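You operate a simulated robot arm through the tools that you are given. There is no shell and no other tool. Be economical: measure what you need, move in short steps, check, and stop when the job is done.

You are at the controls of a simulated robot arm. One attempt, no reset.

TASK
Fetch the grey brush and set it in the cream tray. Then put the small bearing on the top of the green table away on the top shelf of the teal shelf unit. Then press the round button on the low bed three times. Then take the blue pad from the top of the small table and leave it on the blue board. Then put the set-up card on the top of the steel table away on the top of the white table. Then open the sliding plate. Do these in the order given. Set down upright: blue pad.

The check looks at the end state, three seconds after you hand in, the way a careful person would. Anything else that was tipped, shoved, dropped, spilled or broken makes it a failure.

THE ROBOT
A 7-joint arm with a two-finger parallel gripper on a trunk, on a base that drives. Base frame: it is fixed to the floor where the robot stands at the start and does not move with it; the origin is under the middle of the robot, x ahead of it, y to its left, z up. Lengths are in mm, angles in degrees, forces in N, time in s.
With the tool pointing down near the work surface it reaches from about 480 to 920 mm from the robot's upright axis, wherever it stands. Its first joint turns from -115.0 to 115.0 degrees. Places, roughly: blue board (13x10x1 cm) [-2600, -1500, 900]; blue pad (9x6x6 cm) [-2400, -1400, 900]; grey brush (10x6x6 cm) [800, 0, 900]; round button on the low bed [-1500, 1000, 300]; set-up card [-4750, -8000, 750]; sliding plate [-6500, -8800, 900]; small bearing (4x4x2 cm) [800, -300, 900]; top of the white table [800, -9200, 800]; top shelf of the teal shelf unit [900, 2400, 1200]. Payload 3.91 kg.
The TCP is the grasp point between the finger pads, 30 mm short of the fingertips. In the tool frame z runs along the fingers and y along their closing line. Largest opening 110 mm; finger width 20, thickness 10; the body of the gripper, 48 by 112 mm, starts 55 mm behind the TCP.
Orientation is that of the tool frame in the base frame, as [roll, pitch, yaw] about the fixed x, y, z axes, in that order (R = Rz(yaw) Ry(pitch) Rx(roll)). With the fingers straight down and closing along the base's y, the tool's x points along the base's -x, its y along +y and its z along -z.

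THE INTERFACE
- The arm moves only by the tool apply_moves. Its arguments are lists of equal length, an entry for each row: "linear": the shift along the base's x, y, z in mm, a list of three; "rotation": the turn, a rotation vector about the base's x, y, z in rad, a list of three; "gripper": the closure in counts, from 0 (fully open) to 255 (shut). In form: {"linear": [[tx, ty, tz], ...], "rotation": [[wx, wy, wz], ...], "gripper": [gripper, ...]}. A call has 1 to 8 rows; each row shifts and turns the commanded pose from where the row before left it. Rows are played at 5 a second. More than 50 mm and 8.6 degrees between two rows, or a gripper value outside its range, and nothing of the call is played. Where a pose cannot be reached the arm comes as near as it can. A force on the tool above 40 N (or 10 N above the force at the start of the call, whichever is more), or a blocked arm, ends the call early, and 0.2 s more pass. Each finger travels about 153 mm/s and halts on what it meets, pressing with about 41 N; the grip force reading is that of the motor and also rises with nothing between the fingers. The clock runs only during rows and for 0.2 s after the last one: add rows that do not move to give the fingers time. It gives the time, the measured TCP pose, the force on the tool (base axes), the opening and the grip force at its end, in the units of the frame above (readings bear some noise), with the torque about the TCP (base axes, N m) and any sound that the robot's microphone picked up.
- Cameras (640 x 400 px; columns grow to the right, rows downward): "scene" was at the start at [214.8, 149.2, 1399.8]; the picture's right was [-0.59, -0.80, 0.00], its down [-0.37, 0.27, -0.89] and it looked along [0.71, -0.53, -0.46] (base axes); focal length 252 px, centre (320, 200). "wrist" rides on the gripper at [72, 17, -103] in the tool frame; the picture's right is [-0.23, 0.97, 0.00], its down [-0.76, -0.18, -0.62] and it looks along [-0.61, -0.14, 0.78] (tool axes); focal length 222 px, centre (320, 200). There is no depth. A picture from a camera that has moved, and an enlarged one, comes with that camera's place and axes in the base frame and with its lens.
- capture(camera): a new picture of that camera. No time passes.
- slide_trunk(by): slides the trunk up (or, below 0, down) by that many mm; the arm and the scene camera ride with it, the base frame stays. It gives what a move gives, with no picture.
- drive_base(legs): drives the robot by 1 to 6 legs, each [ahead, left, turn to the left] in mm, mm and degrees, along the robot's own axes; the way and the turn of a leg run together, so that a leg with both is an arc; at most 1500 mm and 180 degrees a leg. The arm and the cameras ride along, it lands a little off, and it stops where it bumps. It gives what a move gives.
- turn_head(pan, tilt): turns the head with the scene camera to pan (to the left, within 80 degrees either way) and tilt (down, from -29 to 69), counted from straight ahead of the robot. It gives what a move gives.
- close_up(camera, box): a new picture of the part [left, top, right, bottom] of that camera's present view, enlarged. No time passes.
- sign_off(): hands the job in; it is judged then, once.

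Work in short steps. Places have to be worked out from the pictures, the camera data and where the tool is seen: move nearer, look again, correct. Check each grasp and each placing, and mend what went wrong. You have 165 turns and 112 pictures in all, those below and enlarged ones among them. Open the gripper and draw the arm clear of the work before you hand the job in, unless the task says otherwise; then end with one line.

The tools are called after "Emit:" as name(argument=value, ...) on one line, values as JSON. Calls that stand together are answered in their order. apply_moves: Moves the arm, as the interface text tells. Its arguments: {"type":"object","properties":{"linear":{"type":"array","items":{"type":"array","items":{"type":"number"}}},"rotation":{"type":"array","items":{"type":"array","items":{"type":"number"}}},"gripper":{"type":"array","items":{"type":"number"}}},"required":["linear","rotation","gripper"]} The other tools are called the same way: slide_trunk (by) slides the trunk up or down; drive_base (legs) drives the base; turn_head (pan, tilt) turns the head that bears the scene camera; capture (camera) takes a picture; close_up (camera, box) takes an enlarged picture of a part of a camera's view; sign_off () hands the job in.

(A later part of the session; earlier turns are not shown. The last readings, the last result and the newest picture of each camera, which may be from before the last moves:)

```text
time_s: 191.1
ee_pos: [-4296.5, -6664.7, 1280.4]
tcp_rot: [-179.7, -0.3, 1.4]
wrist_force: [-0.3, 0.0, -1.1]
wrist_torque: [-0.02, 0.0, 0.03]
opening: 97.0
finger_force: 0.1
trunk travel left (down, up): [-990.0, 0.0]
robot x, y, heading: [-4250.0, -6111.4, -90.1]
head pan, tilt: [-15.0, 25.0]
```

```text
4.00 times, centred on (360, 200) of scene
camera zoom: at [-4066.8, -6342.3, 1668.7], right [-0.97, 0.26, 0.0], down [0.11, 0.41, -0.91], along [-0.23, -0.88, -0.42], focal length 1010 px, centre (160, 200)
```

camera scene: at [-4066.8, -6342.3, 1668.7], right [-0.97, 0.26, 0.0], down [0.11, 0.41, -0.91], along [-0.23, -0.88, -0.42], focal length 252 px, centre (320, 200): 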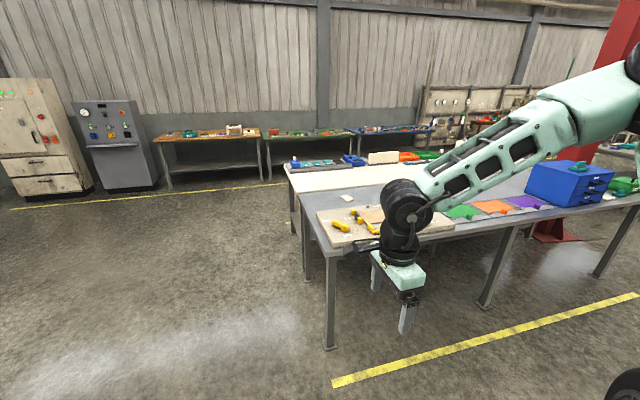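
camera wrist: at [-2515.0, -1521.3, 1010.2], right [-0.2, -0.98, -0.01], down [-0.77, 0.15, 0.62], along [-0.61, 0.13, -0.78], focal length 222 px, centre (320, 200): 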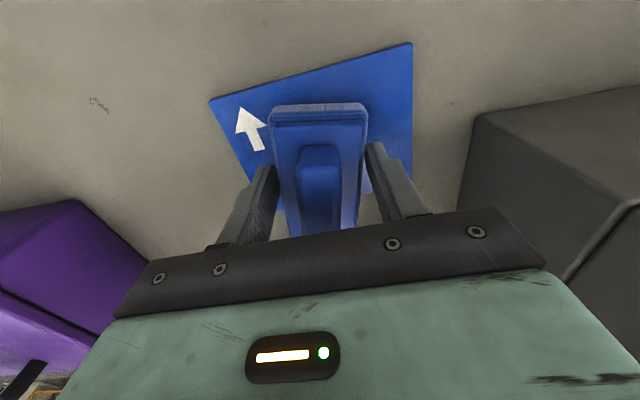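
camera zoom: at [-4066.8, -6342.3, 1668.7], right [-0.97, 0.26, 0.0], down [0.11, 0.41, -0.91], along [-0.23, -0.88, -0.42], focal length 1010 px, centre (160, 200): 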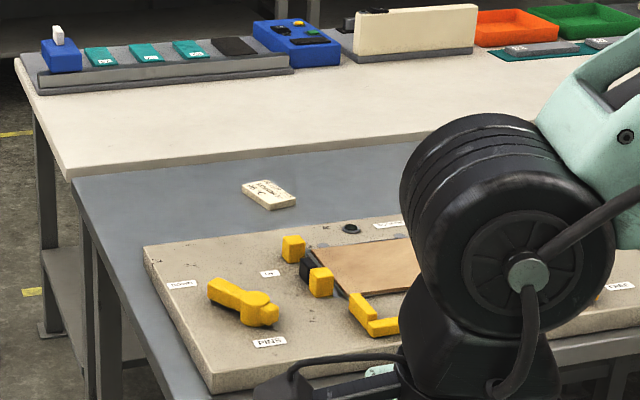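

The card lies near (-4750,-8080) and is reachable from the table's left end. I drive round to that end and face -x.

Emit:
drive_base(legs=[[0, 550, 0], [1400, 0, 0], [570, 0, 0], [0, 0, -90]])

Emit:
turn_head(pan=-10, tilt=35)

Emit:
capture(camera="scene")

```text
time_s: 207.7
ee_pos: [-4266.5, -8033.1, 1281.8]
tcp_rot: [-179.7, -0.3, -90.6]
wrist_force: [0.3, 0.5, 0.3]
wrist_torque: [0.0, 0.03, 0.01]
opening: 97.2
finger_force: 0.1
trunk travel left (down, up): [-990.0, 0.0]
robot x, y, heading: [-3712.1, -8102.5, 178.0]
head pan, tilt: [-15.0, 25.0]
```

```text
time_s: 208.4
ee_pos: [-4266.4, -8032.4, 1281.9]
tcp_rot: [-179.7, -0.4, -90.6]
wrist_force: [-0.5, 0.3, 0.2]
wrist_torque: [-0.01, 0.01, 0.04]
opening: 97.1
finger_force: 0.1
trunk travel left (down, up): [-990.0, 0.0]
robot x, y, heading: [-3708.6, -8102.5, 177.8]
head pan, tilt: [-10.0, 35.0]
```

```text
58 pictures are left
camera scene: at [-3949.5, -8284.8, 1652.9], right [0.21, 0.98, 0.0], down [0.56, -0.12, -0.82], along [-0.8, 0.17, -0.57], focal length 252 px, centre (320, 200)
```

scene: 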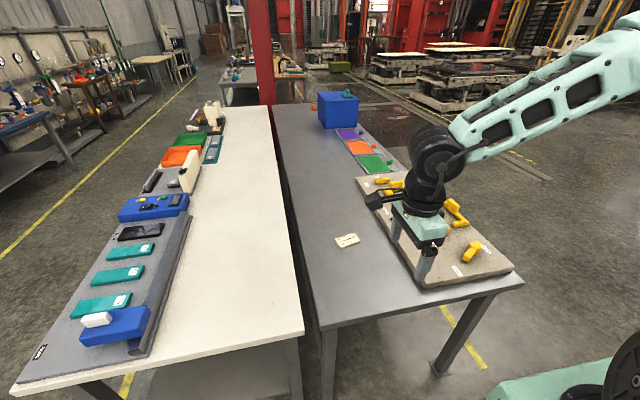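

The card triangulates to about (-4720,-7997), top z≈867. I drive 240 mm nearer, lower the trunk, and move above it.

Emit:
drive_base(legs=[[240, 0, 2]])

Emit:
slide_trunk(by=-240)

Emit:
apply_moves(linear=[[-38, 4, 0], [-38, 4, 0], [-38, 4, 0], [-38, 4, 0], [-38, 4, 0], [0, 0, 0]], rotation=[[0, 0, 0], [0, 0, 0], [0, 0, 0], [0, 0, 0], [0, 0, 0], [0, 0, 0]], gripper=[0, 0, 0, 0, 0, 0])

Emit:
capture(camera="wrist")

```text
time_s: 210.2
ee_pos: [-4505.8, -8049.4, 1281.8]
tcp_rot: [-179.7, -0.3, -88.4]
wrist_force: [0.1, 0.7, -0.2]
wrist_torque: [0.0, 0.01, 0.0]
opening: 97.1
finger_force: 0.1
trunk travel left (down, up): [-990.0, 0.0]
robot x, y, heading: [-3949.8, -8095.1, -180.0]
head pan, tilt: [-10.0, 35.0]
```

```text
time_s: 212.7
ee_pos: [-4506.8, -8048.9, 1040.9]
tcp_rot: [-179.7, -0.3, -88.3]
wrist_force: [0.3, 0.1, -0.7]
wrist_torque: [0.02, -0.02, -0.01]
opening: 97.2
finger_force: 0.0
trunk travel left (down, up): [-750.0, 240.0]
robot x, y, heading: [-3949.2, -8097.7, -180.0]
head pan, tilt: [-10.0, 35.0]
```

```text
time_s: 214.1
ee_pos: [-4698.5, -8030.3, 1038.3]
tcp_rot: [-179.7, -0.3, -88.4]
wrist_force: [-0.5, -0.3, -0.2]
wrist_torque: [0.0, 0.0, 0.03]
opening: 110.2
finger_force: 0.0
trunk travel left (down, up): [-750.0, 240.0]
robot x, y, heading: [-3955.9, -8093.4, -179.8]
head pan, tilt: [-10.0, 35.0]
```

```text
57 pictures are left
camera wrist: at [-4711.6, -8101.6, 1142.0], right [-0.98, 0.2, -0.01], down [0.15, 0.77, 0.62], along [0.13, 0.61, -0.78], focal length 222 px, centre (320, 200)
```

wrist: 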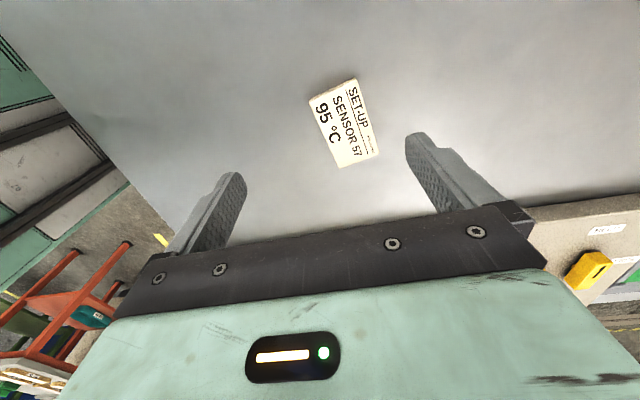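

The card's centre is (-4721,-7992) with its long axis 12° off y. I align the gripper yaw and descend part-way for a check.

Emit:
apply_moves(linear=[[-11, 19, -20], [-11, 19, -30], [0, 0, -35], [0, 0, 0]], rotation=[[0, 0, 0.09], [0, 0, 0.09], [0, 0, 0], [0, 0, 0]], gripper=[0, 0, 0, 0])

Emit:
capture(camera="wrist")

```text
time_s: 215.1
ee_pos: [-4718.0, -7992.4, 953.3]
tcp_rot: [-179.7, -0.2, -78.2]
wrist_force: [-0.9, 0.0, 0.1]
wrist_torque: [0.01, -0.03, -0.03]
opening: 110.0
finger_force: 0.0
trunk travel left (down, up): [-750.0, 240.0]
robot x, y, heading: [-3950.5, -8101.8, -180.0]
head pan, tilt: [-10.0, 35.0]
```

```text
56 pictures are left
camera wrist: at [-4718.6, -8065.0, 1057.1], right [-1.0, 0.02, -0.01], down [0.01, 0.78, 0.62], along [0.02, 0.62, -0.78], focal length 222 px, centre (320, 200)
```

wrist: 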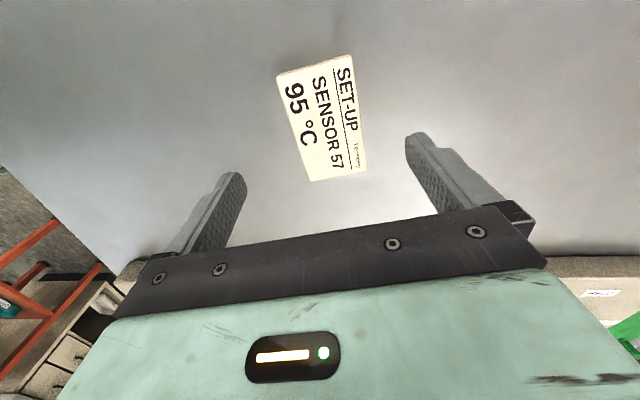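

Good alignment. I descend to just above the table and close.

Emit:
apply_moves(linear=[[0, -3, -30], [0, -3, -25], [0, 0, -10], [0, 0, -4], [0, 0, 0]], rotation=[[0, 0, 0], [0, 0, 0], [0, 0, 0], [0, 0, 0], [0, 0, 0]], gripper=[0, 0, 0, 0, 0])

Emit:
capture(camera="wrist")

```text
time_s: 216.3
ee_pos: [-4718.6, -7997.8, 885.8]
tcp_rot: [-179.6, -0.3, -78.1]
wrist_force: [-0.3, -0.4, 0.5]
wrist_torque: [0.02, 0.04, -0.03]
opening: 109.9
finger_force: 0.1
trunk travel left (down, up): [-750.0, 240.0]
robot x, y, heading: [-3954.6, -8099.1, -180.0]
head pan, tilt: [-10.0, 35.0]
```

```text
55 pictures are left
camera wrist: at [-4718.6, -8071.1, 988.7], right [-1.0, 0.02, -0.01], down [0.01, 0.78, 0.62], along [0.02, 0.62, -0.78], focal length 222 px, centre (320, 200)
```

wrist: 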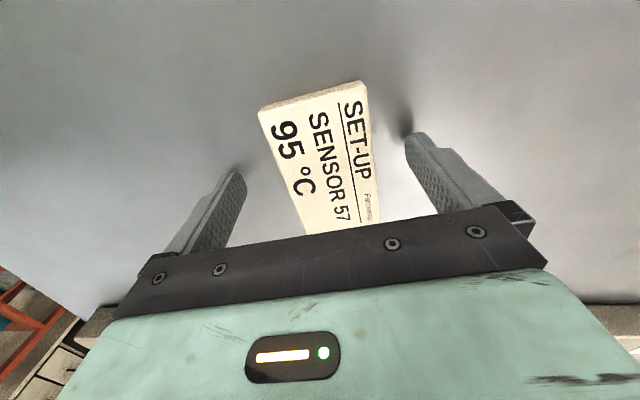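

Emit:
apply_moves(linear=[[0, 0, -1.5], [0, 0, -1], [0, 0, 0]], rotation=[[0, 0, 0], [0, 0, 0], [0, 0, 0]], gripper=[0, 0, 0])

Emit:
apply_moves(linear=[[0, 0, 0], [0, 0, 0], [0, 0, 0], [0, 0, 0], [0, 0, 0]], rotation=[[0, 0, 0], [0, 0, 0], [0, 0, 0], [0, 0, 0], [0, 0, 0]], gripper=[60, 110, 160, 255, 255])

Emit:
apply_moves(linear=[[0, 0, 10], [0, 0, 30], [0, 0, 40], [0, 0, 40], [0, 0, 0]], rotation=[[0, 0, 0], [0, 0, 0], [0, 0, 0], [0, 0, 0], [0, 0, 0]], gripper=[255, 255, 255, 255, 255])

Emit:
capture(camera="wrist")

```text
time_s: 217.1
ee_pos: [-4718.6, -7997.7, 883.5]
tcp_rot: [-179.7, -0.3, -78.1]
wrist_force: [-0.4, 0.2, -0.1]
wrist_torque: [0.0, -0.03, 0.02]
opening: 110.0
finger_force: 0.0
trunk travel left (down, up): [-750.0, 240.0]
robot x, y, heading: [-3948.2, -8096.5, -179.8]
head pan, tilt: [-10.0, 35.0]
```

```text
time_s: 218.3
ee_pos: [-4718.3, -7997.4, 884.1]
tcp_rot: [-179.7, -0.3, -78.1]
wrist_force: [0.5, 1.4, 1.3]
wrist_torque: [0.06, 0.01, 0.0]
opening: 58.9
finger_force: 40.8
trunk travel left (down, up): [-750.0, 240.0]
robot x, y, heading: [-3949.8, -8098.7, -179.9]
head pan, tilt: [-10.0, 35.0]
```

```text
time_s: 219.5
ee_pos: [-4718.2, -7996.0, 1004.0]
tcp_rot: [-179.7, -0.4, -78.1]
wrist_force: [-0.6, -0.2, -0.8]
wrist_torque: [-0.02, -0.04, 0.01]
opening: 58.7
finger_force: 40.7
trunk travel left (down, up): [-750.0, 240.0]
robot x, y, heading: [-3948.0, -8099.0, -180.0]
head pan, tilt: [-10.0, 35.0]
```

```text
54 pictures are left
camera wrist: at [-4718.9, -8068.9, 1107.4], right [-1.0, 0.02, -0.01], down [0.01, 0.78, 0.62], along [0.02, 0.62, -0.78], focal length 222 px, centre (320, 200)
```

wrist: 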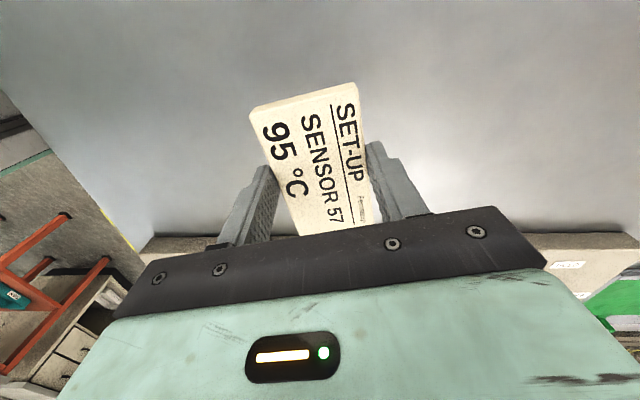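

Card held. I retract, raise the trunk, back off and turn to look east for the white table.

Emit:
apply_moves(linear=[[42, -10, 0], [42, -10, 0], [42, -10, 0], [42, -10, 0], [40, -10, 0], [0, 0, 0]], rotation=[[0, 0, 0], [0, 0, 0], [0, 0, 0], [0, 0, 0], [0, 0, 0], [0, 0, 0]], gripper=[255, 255, 255, 255, 255, 255])

Emit:
slide_trunk(by=240)

Emit:
drive_base(legs=[[-500, 0, 0], [0, 0, 175]])

Emit:
turn_head(pan=0, tilt=15)

Emit:
capture(camera="scene")

```text
time_s: 220.9
ee_pos: [-4511.0, -8046.5, 1003.9]
tcp_rot: [-179.7, -0.3, -78.1]
wrist_force: [-0.5, -0.7, -0.6]
wrist_torque: [-0.02, -0.01, -0.01]
opening: 59.1
finger_force: 41.5
trunk travel left (down, up): [-750.0, 240.0]
robot x, y, heading: [-3951.3, -8097.4, -179.9]
head pan, tilt: [-10.0, 35.0]
```

```text
time_s: 223.4
ee_pos: [-4511.3, -8045.8, 1244.2]
tcp_rot: [-179.7, -0.3, -78.0]
wrist_force: [0.5, 0.0, -1.0]
wrist_torque: [-0.05, 0.02, 0.02]
opening: 58.8
finger_force: 40.8
trunk travel left (down, up): [-990.0, 0.0]
robot x, y, heading: [-3954.2, -8094.7, -180.3]
head pan, tilt: [-10.0, 35.0]
```

```text
time_s: 233.5
ee_pos: [-2883.9, -8210.0, 1245.6]
tcp_rot: [-179.7, -0.4, 95.4]
wrist_force: [0.0, -0.7, -0.3]
wrist_torque: [0.0, -0.02, 0.01]
opening: 58.7
finger_force: 41.0
trunk travel left (down, up): [-990.0, 0.0]
robot x, y, heading: [-3432.8, -8095.7, -6.6]
head pan, tilt: [-10.0, 35.0]
```

```text
time_s: 234.3
ee_pos: [-2883.6, -8209.7, 1244.5]
tcp_rot: [-179.7, -0.2, 95.4]
wrist_force: [0.4, -0.3, -0.6]
wrist_torque: [0.04, 0.01, -0.02]
opening: 58.8
finger_force: 40.7
trunk travel left (down, up): [-990.0, 0.0]
robot x, y, heading: [-3435.5, -8094.8, -6.5]
head pan, tilt: [0.0, 15.0]
```

```text
53 pictures are left
camera scene: at [-3178.0, -7920.5, 1684.8], right [-0.11, -0.99, 0.0], down [-0.26, 0.03, -0.97], along [0.96, -0.11, -0.26], focal length 252 px, centre (320, 200)
```

scene: 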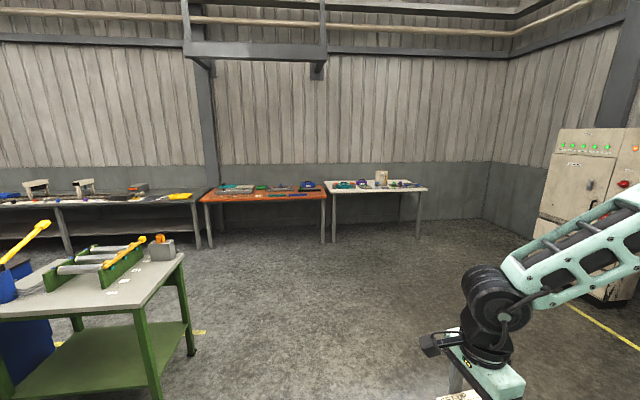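

The white table is ahead: front x≈400, y from -8520 to -9930. I drive toward it.

Emit:
drive_base(legs=[[0, 0, 6.5], [1400, -500, 0], [1400, -500, 0], [250, 0, 0]])

Emit:
turn_head(pan=-10, tilt=25)

Emit:
capture(camera="scene")

```text
time_s: 250.6
ee_pos: [140.5, -9234.6, 1244.8]
tcp_rot: [-179.8, -0.3, 99.6]
wrist_force: [0.1, 0.6, -0.5]
wrist_torque: [-0.02, -0.03, 0.01]
opening: 58.8
finger_force: 41.0
trunk travel left (down, up): [-990.0, 0.0]
robot x, y, heading: [-414.6, -9160.5, -2.2]
head pan, tilt: [0.0, 15.0]
```

```text
time_s: 251.3
ee_pos: [140.5, -9233.9, 1244.3]
tcp_rot: [-179.7, -0.3, 99.7]
wrist_force: [1.1, -0.8, -0.7]
wrist_torque: [0.0, 0.01, 0.02]
opening: 59.0
finger_force: 41.3
trunk travel left (down, up): [-990.0, 0.0]
robot x, y, heading: [-416.7, -9159.3, -2.4]
head pan, tilt: [-10.0, 25.0]
```

```text
52 pictures are left
camera scene: at [-177.3, -8982.0, 1668.7], right [-0.21, -0.98, 0.0], down [-0.41, 0.09, -0.91], along [0.89, -0.19, -0.42], focal length 252 px, centre (320, 200)
```

scene: 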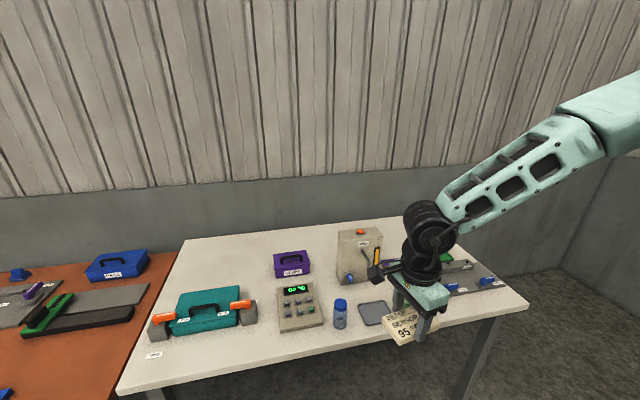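

The white table's top is free around (830,-8830), behind the teal case and left of the purple box. I drive to face that spot.

Emit:
drive_base(legs=[[0, 330, 2.3], [400, 0, 0]])

Emit:
turn_head(pan=-5, tilt=40)

Emit:
capture(camera="scene")

```text
time_s: 255.6
ee_pos: [552.4, -8871.3, 1244.0]
tcp_rot: [-179.7, -0.3, 102.5]
wrist_force: [-0.4, 0.6, 0.1]
wrist_torque: [0.01, -0.01, -0.03]
opening: 59.0
finger_force: 41.3
trunk travel left (down, up): [-990.0, 0.0]
robot x, y, heading: [-8.7, -8826.1, 0.7]
head pan, tilt: [-10.0, 25.0]
```

```text
time_s: 256.3
ee_pos: [552.8, -8870.5, 1244.1]
tcp_rot: [-179.7, -0.3, 102.5]
wrist_force: [-0.5, 0.5, -0.2]
wrist_torque: [0.01, 0.01, 0.0]
opening: 58.9
finger_force: 41.0
trunk travel left (down, up): [-990.0, 0.0]
robot x, y, heading: [-7.3, -8828.5, 0.8]
head pan, tilt: [-5.0, 40.0]
```

```text
51 pictures are left
camera scene: at [216.0, -8626.8, 1645.4], right [-0.08, -1.0, 0.0], down [-0.64, 0.05, -0.77], along [0.76, -0.06, -0.64], focal length 252 px, centre (320, 200)
```

scene: 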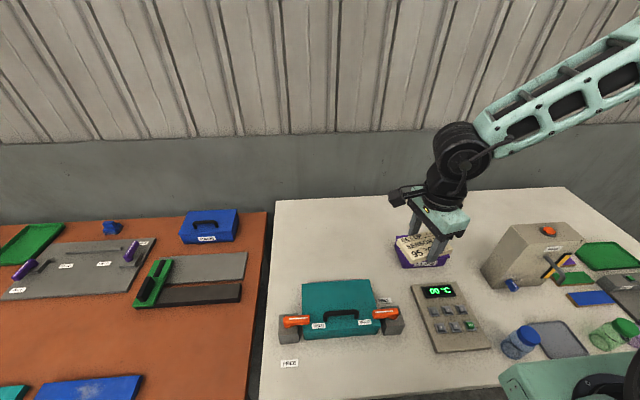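

Plenty of space around (840,-8800). I extend the arm there and lower the trunk.

Emit:
apply_moves(linear=[[41, 10, 0], [41, 10, 0], [41, 10, 0], [41, 10, 0], [41, 10, 0], [41, 10, 0], [41, 10, 0], [0, 0, 0]], rotation=[[0, 0, 0], [0, 0, 0], [0, 0, 0], [0, 0, 0], [0, 0, 0], [0, 0, 0], [0, 0, 0], [0, 0, 0]], gripper=[255, 255, 255, 255, 255, 255, 255, 255])

Emit:
slide_trunk(by=-250)

Emit:
capture(camera="wrist")

Emit:
capture(camera="scene")

```text
time_s: 258.1
ee_pos: [841.0, -8799.7, 1244.6]
tcp_rot: [-179.7, -0.3, 102.6]
wrist_force: [0.5, -0.5, -0.1]
wrist_torque: [-0.01, 0.0, -0.03]
opening: 59.2
finger_force: 40.8
trunk travel left (down, up): [-990.0, 0.0]
robot x, y, heading: [-5.8, -8825.0, 1.0]
head pan, tilt: [-5.0, 40.0]
```

```text
time_s: 260.7
ee_pos: [840.2, -8800.6, 996.2]
tcp_rot: [-179.7, -0.3, 102.5]
wrist_force: [0.1, 0.8, -0.7]
wrist_torque: [-0.02, -0.01, 0.0]
opening: 58.9
finger_force: 40.6
trunk travel left (down, up): [-740.0, 250.0]
robot x, y, heading: [-10.1, -8827.3, 0.5]
head pan, tilt: [-5.0, 40.0]
```

```text
50 pictures are left
camera wrist: at [843.5, -8725.3, 1098.5], right [1.0, -0.01, -0.01], down [0.0, -0.78, 0.62], along [-0.01, -0.62, -0.78], focal length 222 px, centre (320, 200)
```

wrist: 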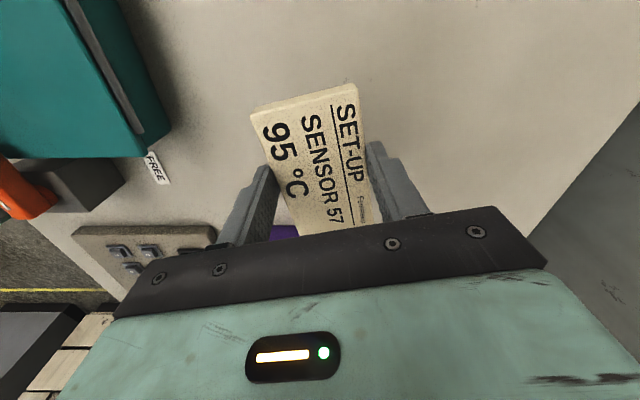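

```text
49 pictures are left
camera scene: at [216.0, -8626.7, 1395.4], right [-0.08, -1.0, 0.0], down [-0.64, 0.05, -0.77], along [0.76, -0.06, -0.64], focal length 252 px, centre (320, 200)
```

scene: 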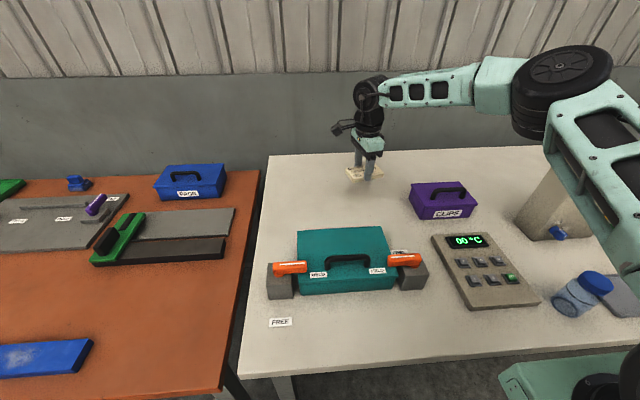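

Clear all around. I lower toward the table and creep to contact.

Emit:
apply_moves(linear=[[0, 0, -35], [0, 0, -35], [0, 0, -20], [0, 0, -10], [0, 0, 0]], rotation=[[0, 0, 0], [0, 0, 0], [0, 0, 0], [0, 0, 0], [0, 0, 0]], gripper=[255, 255, 255, 255, 255])

Emit:
apply_moves(linear=[[0, 0, -3], [0, 0, -2], [0, 0, -2], [0, 0, -2], [0, 0, 0]], rotation=[[0, 0, 0], [0, 0, 0], [0, 0, 0], [0, 0, 0], [0, 0, 0]], gripper=[255, 255, 255, 255, 255])

Emit:
capture(camera="wrist")

```text
time_s: 261.9
ee_pos: [839.8, -8800.2, 894.6]
tcp_rot: [-179.7, -0.4, 102.4]
wrist_force: [0.6, -0.4, -0.6]
wrist_torque: [-0.02, -0.04, -0.01]
opening: 58.9
finger_force: 41.4
trunk travel left (down, up): [-740.0, 250.0]
robot x, y, heading: [-6.7, -8827.0, 0.9]
head pan, tilt: [-5.0, 40.0]
```

```text
time_s: 263.1
ee_pos: [840.1, -8801.1, 885.7]
tcp_rot: [-179.7, -0.3, 102.5]
wrist_force: [0.6, 0.7, -0.7]
wrist_torque: [-0.01, 0.0, -0.02]
opening: 58.8
finger_force: 40.5
trunk travel left (down, up): [-740.0, 250.0]
robot x, y, heading: [-10.3, -8827.3, 0.7]
head pan, tilt: [-5.0, 40.0]
```

```text
48 pictures are left
camera wrist: at [843.1, -8725.4, 988.9], right [1.0, -0.01, -0.01], down [0.0, -0.78, 0.62], along [-0.01, -0.62, -0.78], focal length 222 px, centre (320, 200)
```

wrist: 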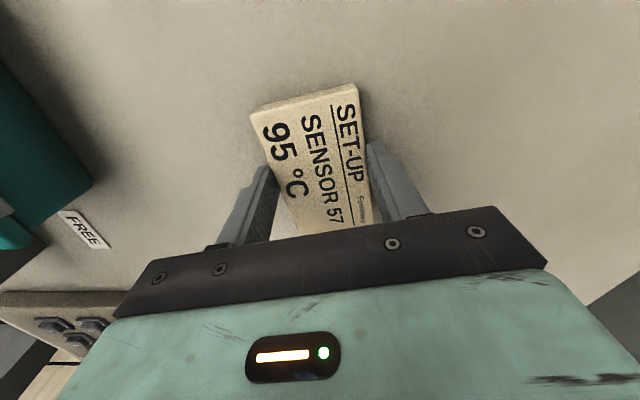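

Emit:
apply_moves(linear=[[0, 0, -1], [0, 0, -1], [0, 0, -1], [0, 0, 0]], rotation=[[0, 0, 0], [0, 0, 0], [0, 0, 0], [0, 0, 0]], gripper=[255, 255, 255, 255])

Emit:
apply_moves(linear=[[0, 0, -1], [0, 0, -1], [0, 0, -1], [0, 0, 0]], rotation=[[0, 0, 0], [0, 0, 0], [0, 0, 0], [0, 0, 0]], gripper=[255, 255, 255, 255])

```text
time_s: 264.1
ee_pos: [841.3, -8800.7, 884.8]
tcp_rot: [-179.9, -0.3, 102.5]
wrist_force: [1.4, 0.1, 5.5]
wrist_torque: [0.0, -0.25, 0.02]
opening: 58.9
finger_force: 41.3
trunk travel left (down, up): [-740.0, 250.0]
robot x, y, heading: [-8.4, -8825.3, 1.0]
head pan, tilt: [-5.0, 40.0]
```

```text
time_s: 265.1
ee_pos: [840.6, -8801.6, 882.7]
tcp_rot: [-180.0, -0.2, 102.4]
wrist_force: [2.7, -2.5, 33.6]
wrist_torque: [-0.14, 0.08, 0.0]
opening: 58.7
finger_force: 41.1
trunk travel left (down, up): [-740.0, 250.0]
robot x, y, heading: [-5.8, -8823.3, 0.9]
head pan, tilt: [-5.0, 40.0]
```

Firm contact. I ease up 2 mm, release and rise.

Emit:
apply_moves(linear=[[0, 0, 2], [0, 0, 0], [0, 0, 0], [0, 0, 0], [0, 0, 0], [0, 0, 30], [0, 0, 40], [0, 0, 40]], rotation=[[0, 0, 0], [0, 0, 0], [0, 0, 0], [0, 0, 0], [0, 0, 0], [0, 0, 0], [0, 0, 0], [0, 0, 0]], gripper=[255, 100, 60, 30, 30, 30, 30, 30])

Emit:
capture(camera="wrist")

```text
time_s: 266.9
ee_pos: [837.9, -8799.7, 992.7]
tcp_rot: [-179.7, -0.3, 102.5]
wrist_force: [0.2, 0.7, -0.5]
wrist_torque: [0.02, 0.02, 0.0]
opening: 97.0
finger_force: 0.0
trunk travel left (down, up): [-740.0, 250.0]
robot x, y, heading: [-8.8, -8824.1, 0.8]
head pan, tilt: [-5.0, 40.0]
```

```text
47 pictures are left
camera wrist: at [840.8, -8724.2, 1095.9], right [1.0, -0.01, -0.01], down [0.0, -0.78, 0.62], along [-0.01, -0.62, -0.78], focal length 222 px, centre (320, 200)
```

wrist: 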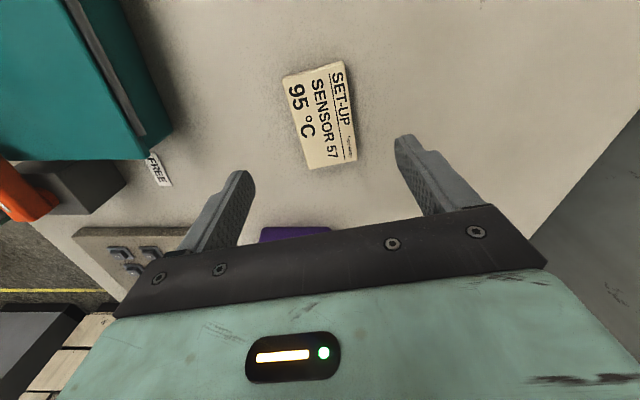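

The card lies flat on the white table. Next: retract, raise, and drive west along the aisle behind the cream table toward the sliding plate.

Emit:
apply_moves(linear=[[0, 0, 30], [-42, -5, 0], [-42, -5, 0], [-42, -5, 0], [-42, -5, 0], [-42, -5, 0], [-42, -5, 0], [-30, 0, 0]], rotation=[[0, 0, 0], [0, 0, 0], [0, 0, 0], [0, 0, 0], [0, 0, 0], [0, 0, 0], [0, 0, 0], [0, 0, 0]], gripper=[30, 30, 30, 30, 30, 30, 30, 30])

Emit:
slide_trunk(by=250)

Emit:
drive_base(legs=[[-600, 0, 0], [0, 0, 179], [1400, 350, 0], [1400, 350, 0], [800, 100, 0]])

Emit:
turn_head(pan=0, tilt=15)

Emit:
capture(camera="scene")

```text
time_s: 268.7
ee_pos: [558.3, -8830.1, 1020.5]
tcp_rot: [-179.7, -0.3, 102.5]
wrist_force: [-0.1, -0.2, 0.3]
wrist_torque: [0.02, 0.04, 0.0]
opening: 97.1
finger_force: 0.2
trunk travel left (down, up): [-740.0, 250.0]
robot x, y, heading: [-5.9, -8822.5, 0.6]
head pan, tilt: [-5.0, 40.0]
```

```text
time_s: 271.3
ee_pos: [558.1, -8829.4, 1271.8]
tcp_rot: [-179.6, -0.3, 102.5]
wrist_force: [0.3, -1.0, -0.3]
wrist_torque: [-0.03, 0.0, 0.03]
opening: 97.1
finger_force: 0.1
trunk travel left (down, up): [-990.0, 0.0]
robot x, y, heading: [-7.5, -8825.9, 0.6]
head pan, tilt: [-5.0, 40.0]
```

```text
time_s: 299.3
ee_pos: [-4718.9, -9651.5, 1271.8]
tcp_rot: [-179.8, -0.3, -77.8]
wrist_force: [-0.1, 0.5, 0.6]
wrist_torque: [-0.01, 0.0, -0.01]
opening: 96.6
finger_force: 0.1
trunk travel left (down, up): [-990.0, 0.0]
robot x, y, heading: [-4156.1, -9659.5, -179.6]
head pan, tilt: [-5.0, 40.0]
```

```text
time_s: 300.1
ee_pos: [-4719.7, -9652.1, 1272.3]
tcp_rot: [-179.6, -0.3, -77.7]
wrist_force: [-0.8, 0.8, -0.4]
wrist_torque: [0.0, 0.02, -0.04]
opening: 97.0
finger_force: 0.1
trunk travel left (down, up): [-990.0, 0.0]
robot x, y, heading: [-4149.9, -9655.7, -179.4]
head pan, tilt: [0.0, 15.0]
```

```text
46 pictures are left
camera scene: at [-4387.1, -9866.2, 1684.8], right [-0.01, 1.0, 0.0], down [0.26, 0.0, -0.97], along [-0.97, -0.01, -0.26], focal length 252 px, centre (320, 200)
```

scene: 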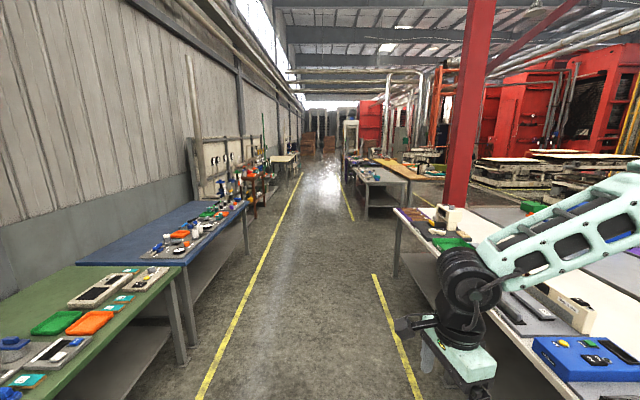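

The aisle is clear. I drive to x≈-6450 and turn to face the cream table (+y).

Emit:
drive_base(legs=[[1400, 0, 0], [880, 0, 0], [0, 0, -90]])

Emit:
turn_head(pan=0, tilt=35)

Emit:
capture(camera="scene")

```text
time_s: 315.2
ee_pos: [-6437.3, -9114.9, 1272.0]
tcp_rot: [-179.6, -0.3, -167.1]
wrist_force: [0.1, -0.4, -0.4]
wrist_torque: [-0.01, 0.02, -0.01]
opening: 97.1
finger_force: 0.0
trunk travel left (down, up): [-990.0, 0.0]
robot x, y, heading: [-6438.1, -9683.0, 91.1]
head pan, tilt: [0.0, 15.0]
```

```text
time_s: 316.0
ee_pos: [-6436.4, -9115.3, 1271.2]
tcp_rot: [-179.7, -0.3, -167.0]
wrist_force: [0.4, -1.1, 0.4]
wrist_torque: [-0.01, 0.02, 0.01]
opening: 96.8
finger_force: 0.1
trunk travel left (down, up): [-990.0, 0.0]
robot x, y, heading: [-6439.3, -9683.1, 91.0]
head pan, tilt: [0.0, 35.0]
```

```text
45 pictures are left
camera scene: at [-6646.4, -9456.3, 1653.0], right [1.0, 0.02, 0.0], down [0.01, -0.57, -0.82], along [-0.02, 0.82, -0.57], focal length 252 px, centre (320, 200)
```

scene: 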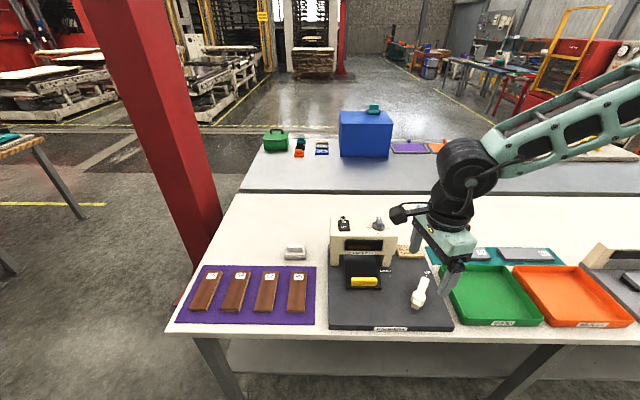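

Emit:
close_up(camera="scene", box=[300, 200, 470, 340])

```text
2.86 times, centred on (385, 270) of scene
camera zoom: at [-6646.4, -9456.3, 1653.0], right [1.0, 0.02, 0.0], down [0.01, -0.57, -0.82], along [-0.02, 0.82, -0.57], focal length 721 px, centre (134, 0)
```

zoom: 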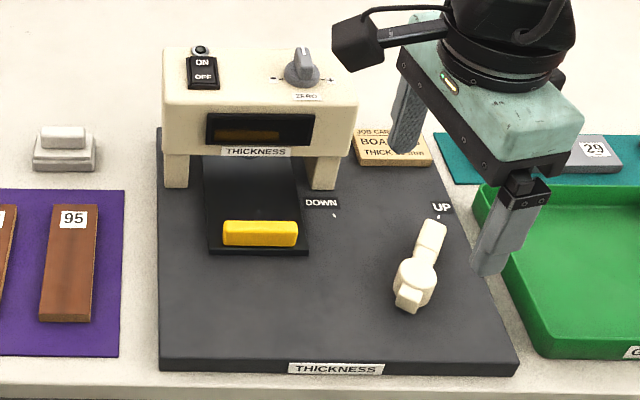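

This is the thickness gauge: a black plate with a yellow handle at about (-6501,-8868), housing face at y≈-8785. I turn the gripper to close along y, move above the handle and lower the trunk.

Emit:
apply_moves(linear=[[-13, 40, 0], [-13, 40, 0], [-13, 40, 0], [-13, 40, 0], [-13, 40, 0], [0, 0, 0]], rotation=[[0, 0, -0.11], [0, 0, -0.118], [0, 0, 0], [0, 0, 0], [0, 0, 0], [0, 0, 0]], gripper=[30, 30, 30, 30, 30, 30])

Emit:
slide_trunk(by=-230)

Emit:
capture(camera="wrist")

Emit:
capture(camera="scene")

```text
time_s: 317.4
ee_pos: [-6500.1, -8913.0, 1270.0]
tcp_rot: [-179.7, -0.3, 180.0]
wrist_force: [-0.2, 0.4, -0.4]
wrist_torque: [-0.02, -0.02, 0.0]
opening: 97.0
finger_force: 0.1
trunk travel left (down, up): [-990.0, 0.0]
robot x, y, heading: [-6435.7, -9681.3, 91.2]
head pan, tilt: [0.0, 35.0]
```

```text
time_s: 319.8
ee_pos: [-6500.3, -8915.1, 1040.8]
tcp_rot: [-179.8, -0.3, 179.9]
wrist_force: [-0.2, 1.1, -1.0]
wrist_torque: [-0.02, 0.0, 0.03]
opening: 97.0
finger_force: 0.1
trunk travel left (down, up): [-760.0, 230.0]
robot x, y, heading: [-6436.9, -9683.6, 90.8]
head pan, tilt: [0.0, 35.0]
```

```text
43 pictures are left
camera wrist: at [-6570.3, -8896.2, 1144.2], right [0.23, 0.97, -0.01], down [0.76, -0.18, 0.62], along [0.6, -0.15, -0.78], focal length 222 px, centre (320, 200)
```

wrist: 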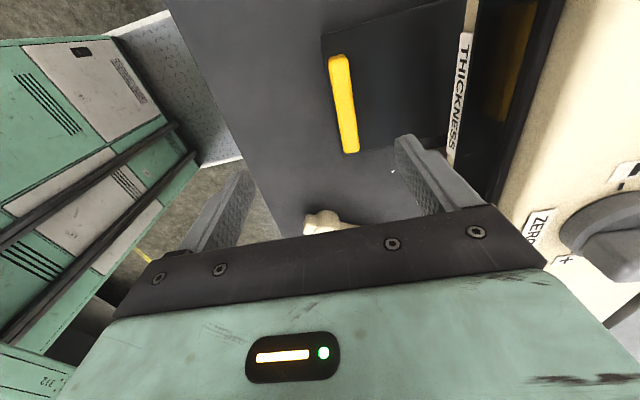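

```text
42 pictures are left
camera scene: at [-6646.4, -9456.3, 1422.9], right [1.0, 0.02, 0.0], down [0.01, -0.57, -0.82], along [-0.02, 0.82, -0.57], focal length 252 px, centre (320, 200)
```

scene: 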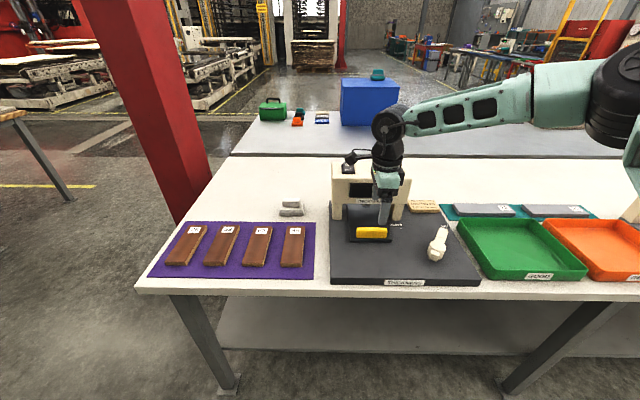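

Handle centre ≈(-6502,-8888), top about z 905–912, lying along x. I centre over it and descend toward it.

Emit:
apply_moves(linear=[[-2, 13, -25], [0, 13, -35], [0, 0, -30], [0, 0, -15], [0, 0, 0]], rotation=[[0, 0, 0], [0, 0, 0], [0, 0, 0], [0, 0, 0], [0, 0, 0]], gripper=[60, 90, 90, 90, 90])

Emit:
capture(camera="wrist")

Emit:
close_up(camera="scene", box=[310, 130, 470, 290])

```text
time_s: 321.0
ee_pos: [-6501.2, -8888.9, 934.7]
tcp_rot: [-179.6, -0.3, 179.9]
wrist_force: [-0.5, 0.4, 1.0]
wrist_torque: [0.03, 0.01, 0.01]
opening: 71.0
finger_force: 0.0
trunk travel left (down, up): [-760.0, 230.0]
robot x, y, heading: [-6436.2, -9681.6, 91.0]
head pan, tilt: [0.0, 35.0]
```

```text
41 pictures are left
camera wrist: at [-6571.8, -8871.2, 1038.4], right [0.23, 0.97, -0.01], down [0.76, -0.18, 0.62], along [0.6, -0.15, -0.78], focal length 222 px, centre (320, 200)
```

wrist: 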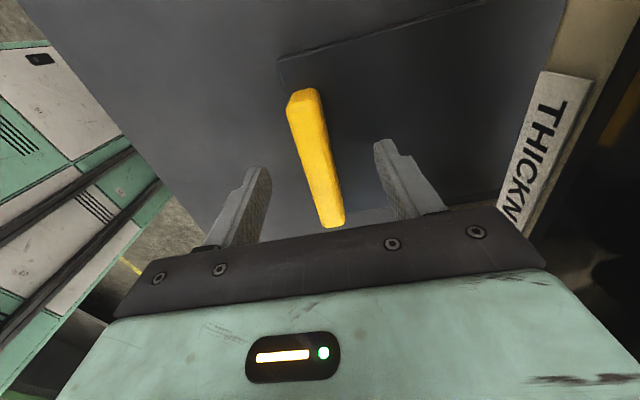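

```text
2.50 times, centred on (390, 210) of scene
camera zoom: at [-6646.4, -9456.4, 1422.9], right [1.0, 0.02, 0.0], down [0.01, -0.57, -0.82], along [-0.02, 0.82, -0.57], focal length 631 px, centre (145, 175)
```

zoom: 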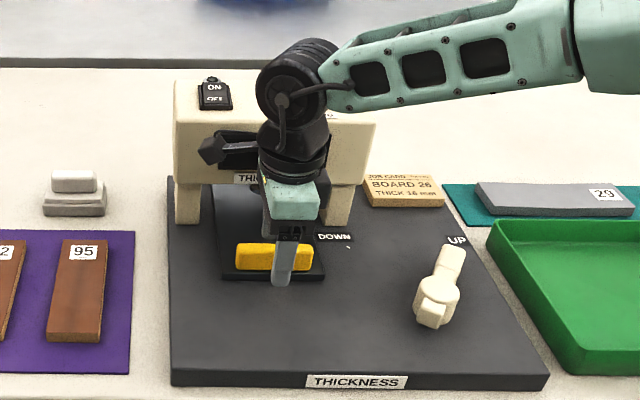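

Centred. I creep down so the fingertips flank the handle, watching force.

Emit:
apply_moves(linear=[[0, 0, -5], [0, 0, -4], [0, 0, -3], [0, 0, -3], [0, 0, 0]], rotation=[[0, 0, 0], [0, 0, 0], [0, 0, 0], [0, 0, 0], [0, 0, 0]], gripper=[90, 90, 90, 90, 90])

Emit:
capture(camera="wrist")

Emit:
close_up(camera="scene", box=[350, 200, 410, 250])

```text
time_s: 322.2
ee_pos: [-6502.4, -8888.8, 923.4]
tcp_rot: [180.0, -0.4, 179.9]
wrist_force: [3.0, -2.2, 27.8]
wrist_torque: [1.02, -0.38, -0.01]
opening: 70.1
finger_force: 0.0
trunk travel left (down, up): [-760.0, 230.0]
robot x, y, heading: [-6436.1, -9683.3, 91.0]
head pan, tilt: [0.0, 35.0]
```

```text
39 pictures are left
camera wrist: at [-6571.7, -8870.4, 1027.3], right [0.23, 0.97, 0.0], down [0.77, -0.18, 0.62], along [0.6, -0.14, -0.79], focal length 222 px, centre (320, 200)
```

wrist: 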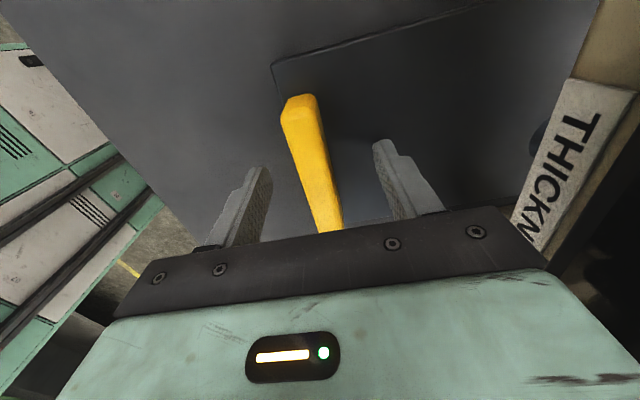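

```text
8.00 times, centred on (380, 225) of scene
camera zoom: at [-6646.1, -9457.8, 1423.6], right [1.0, 0.02, 0.0], down [0.01, -0.57, -0.82], along [-0.02, 0.82, -0.57], focal length 2019 px, centre (-160, 0)
```

zoom: 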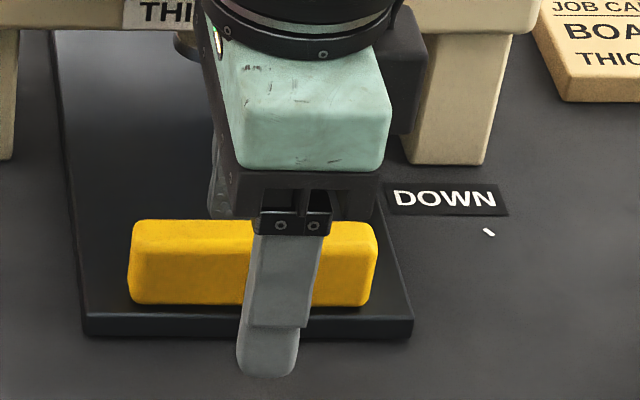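

The rear finger touched the plate (z≈893). I rise 3 mm and close on the handle.

Emit:
apply_moves(linear=[[0, 0, 4], [0, 0, 0], [0, 0, 0], [0, 0, 0], [0, 0, 0], [0, 0, 0]], rotation=[[0, 0, 0], [0, 0, 0], [0, 0, 0], [0, 0, 0], [0, 0, 0], [0, 0, 0]], gripper=[90, 130, 170, 200, 255, 255])

```text
time_s: 323.6
ee_pos: [-6500.7, -8888.9, 923.3]
tcp_rot: [-179.7, -0.3, 179.9]
wrist_force: [-0.7, -1.2, -0.6]
wrist_torque: [1.11, 0.03, 0.55]
opening: 18.1
finger_force: 45.0
trunk travel left (down, up): [-760.0, 230.0]
robot x, y, heading: [-6440.1, -9684.5, 90.9]
head pan, tilt: [0.0, 35.0]
```

Gripped (18 mm). I pull toward -y in small steps, watching the force.

Emit:
apply_moves(linear=[[0, -5, 0], [0, -5, 0], [0, -5, 0], [0, -5, 0], [0, 0, 0]], rotation=[[0, 0, 0], [0, 0, 0], [0, 0, 0], [0, 0, 0], [0, 0, 0]], gripper=[255, 255, 255, 255, 255])

Emit:
close_up(camera="scene", box=[310, 130, 470, 290])

```text
time_s: 324.8
ee_pos: [-6501.3, -8908.9, 925.1]
tcp_rot: [-179.6, -0.3, 180.0]
wrist_force: [1.8, -0.4, -14.3]
wrist_torque: [1.16, 0.28, 0.53]
opening: 18.1
finger_force: 45.5
trunk travel left (down, up): [-760.0, 230.0]
robot x, y, heading: [-6437.2, -9679.9, 90.9]
head pan, tilt: [0.0, 35.0]
```

```text
2.50 times, centred on (390, 210) of scene
camera zoom: at [-6646.4, -9455.8, 1422.7], right [1.0, 0.02, 0.0], down [0.01, -0.57, -0.82], along [-0.02, 0.82, -0.57], focal length 631 px, centre (145, 175)
```

zoom: 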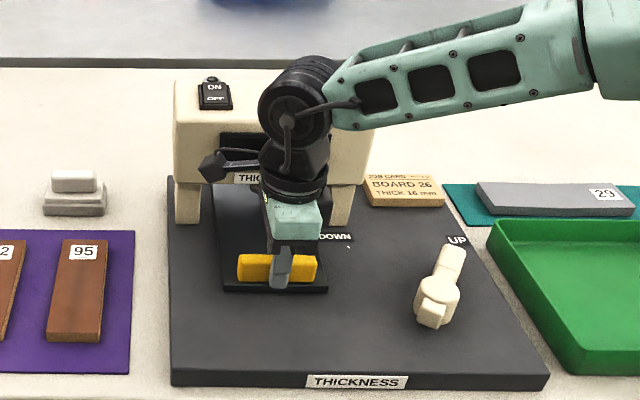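

The plate slides with the hand. I relieve the slight upward pull and keep pulling.

Emit:
apply_moves(linear=[[0, -5, -2], [0, -8, 0], [0, -8, 0], [0, -8, 0], [0, -8, 0], [0, 0, 0]], rotation=[[0, 0, 0], [0, 0, 0], [0, 0, 0], [0, 0, 0], [0, 0, 0], [0, 0, 0]], gripper=[255, 255, 255, 255, 255, 255])

Emit:
apply_moves(linear=[[0, -8, 0], [0, -8, 0], [0, -8, 0], [0, -8, 0], [0, -8, 0], [0, 0, 0]], rotation=[[0, 0, 0], [0, 0, 0], [0, 0, 0], [0, 0, 0], [0, 0, 0], [0, 0, 0]], gripper=[255, 255, 255, 255, 255, 255])

Emit:
close_up(camera="scene", box=[310, 130, 470, 290])

```text
time_s: 326.2
ee_pos: [-6501.2, -8944.5, 925.1]
tcp_rot: [-179.9, -0.2, 179.9]
wrist_force: [7.2, 1.1, 7.6]
wrist_torque: [0.72, -0.3, 0.64]
opening: 17.8
finger_force: 45.1
trunk travel left (down, up): [-760.0, 230.0]
robot x, y, heading: [-6436.4, -9682.8, 91.2]
head pan, tilt: [0.0, 35.0]
```

```text
time_s: 327.6
ee_pos: [-6501.1, -8986.7, 925.0]
tcp_rot: [-179.9, -0.3, 180.0]
wrist_force: [16.2, 0.7, 33.9]
wrist_torque: [0.5, -0.54, 0.69]
opening: 17.7
finger_force: 44.7
trunk travel left (down, up): [-760.0, 230.0]
robot x, y, heading: [-6437.7, -9688.0, 91.1]
head pan, tilt: [0.0, 35.0]
```

```text
2.50 times, centred on (390, 210) of scene
camera zoom: at [-6645.5, -9457.7, 1423.5], right [1.0, 0.02, 0.0], down [0.01, -0.57, -0.82], along [-0.02, 0.82, -0.57], focal length 631 px, centre (145, 175)
```

zoom: 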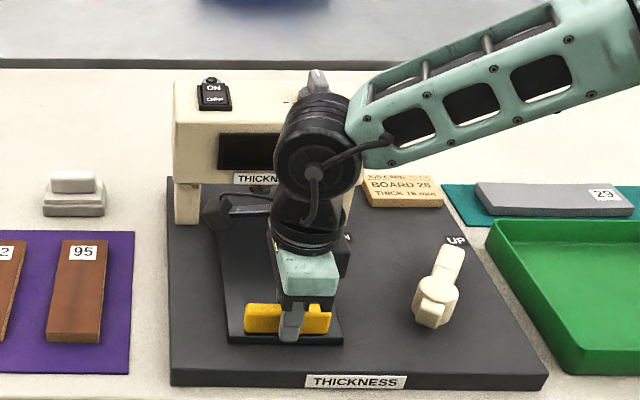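

Moved ~98 mm and still sliding. I relax the downward and sideways load a bit and continue to the end stop.

Emit:
apply_moves(linear=[[1.5, -4, 2], [0, -6, 0], [0, -6, 0], [0, -6, 0], [0, 0, 0]], rotation=[[0, 0, 0], [0, 0, 0], [0, 0, 0], [0, 0, 0], [0, 0, 0]], gripper=[255, 255, 255, 255, 255])

Emit:
close_up(camera="scene", box=[310, 130, 470, 290])

```text
time_s: 328.8
ee_pos: [-6500.7, -9008.1, 925.0]
tcp_rot: [-179.6, -0.3, 179.9]
wrist_force: [1.5, 0.4, -2.9]
wrist_torque: [1.36, 0.56, 0.59]
opening: 17.9
finger_force: 45.2
trunk travel left (down, up): [-760.0, 230.0]
robot x, y, heading: [-6436.3, -9680.1, 91.3]
head pan, tilt: [0.0, 35.0]
```

```text
2.50 times, centred on (390, 210) of scene
camera zoom: at [-6646.4, -9456.3, 1422.7], right [1.0, 0.02, 0.0], down [0.01, -0.57, -0.82], along [-0.02, 0.82, -0.57], focal length 631 px, centre (145, 175)
```

zoom: 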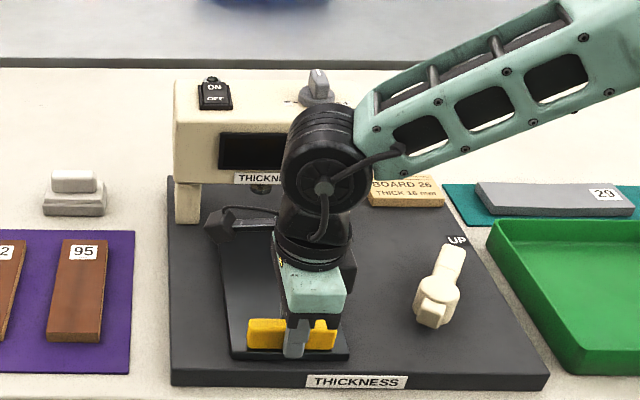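

Emit:
apply_moves(linear=[[0, -5, 0], [0, -5, 0], [0, -5, 0], [0, -5, 0], [0, 0, 0]], rotation=[[0, 0, 0], [0, 0, 0], [0, 0, 0], [0, 0, 0], [0, 0, 0]], gripper=[255, 255, 255, 255, 255])

Emit:
close_up(camera="scene", box=[310, 130, 470, 290])

```text
time_s: 330.0
ee_pos: [-6502.1, -9026.9, 924.1]
tcp_rot: [-179.7, -0.3, 179.9]
wrist_force: [-1.0, 0.2, -15.3]
wrist_torque: [1.02, 0.92, 0.45]
opening: 18.2
finger_force: 45.6
trunk travel left (down, up): [-760.0, 230.0]
robot x, y, heading: [-6434.7, -9679.0, 90.9]
head pan, tilt: [0.0, 35.0]
```

```text
2.50 times, centred on (390, 210) of scene
camera zoom: at [-6646.4, -9455.8, 1422.7], right [1.0, 0.02, 0.0], down [0.01, -0.57, -0.82], along [-0.02, 0.82, -0.57], focal length 631 px, centre (145, 175)
```

zoom: 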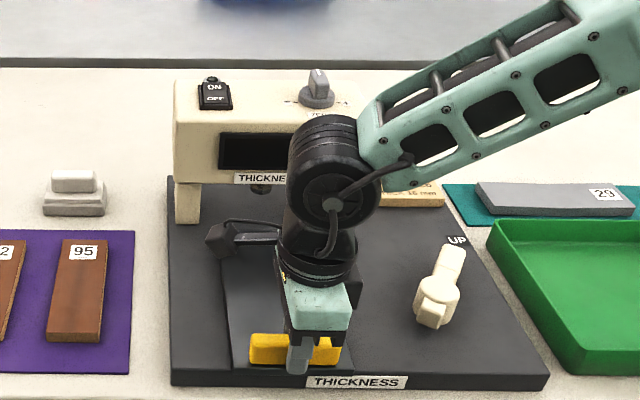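

Emit:
apply_moves(linear=[[0, -4, -1], [0, -5, 0], [0, -5, 0], [0, -5, 0], [0, 0, 0]], rotation=[[0, 0, 0], [0, 0, 0], [0, 0, 0], [0, 0, 0], [0, 0, 0]], gripper=[255, 255, 255, 255, 255])

Emit:
close_up(camera="scene", box=[310, 130, 470, 290])

```text
time_s: 331.1
ee_pos: [-6500.1, -9038.7, 924.0]
tcp_rot: [179.5, -0.4, 179.9]
wrist_force: [-4.8, 12.5, -14.6]
wrist_torque: [-0.85, -0.07, 0.62]
opening: 17.8
finger_force: 45.1
trunk travel left (down, up): [-760.0, 230.0]
robot x, y, heading: [-6434.3, -9681.4, 91.1]
head pan, tilt: [0.0, 35.0]
stopped in row 5: the force on the tool passed its limit (the readings are from after the stop); the commanded pose is now the measured one
```

```text
2.50 times, centred on (390, 210) of scene
camera zoom: at [-6646.9, -9454.6, 1422.5], right [1.0, 0.02, 0.0], down [0.01, -0.57, -0.82], along [-0.02, 0.82, -0.57], focal length 631 px, centre (145, 175)
```

zoom: 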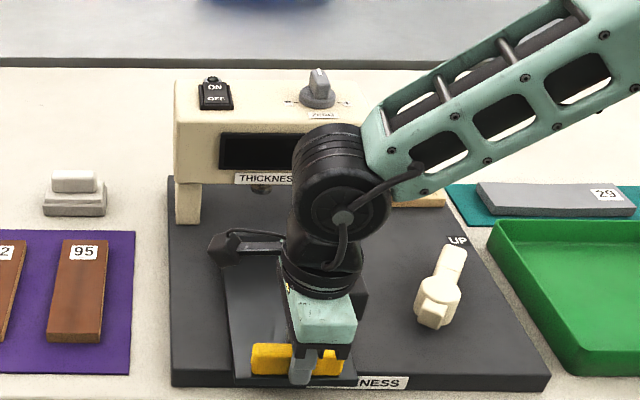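

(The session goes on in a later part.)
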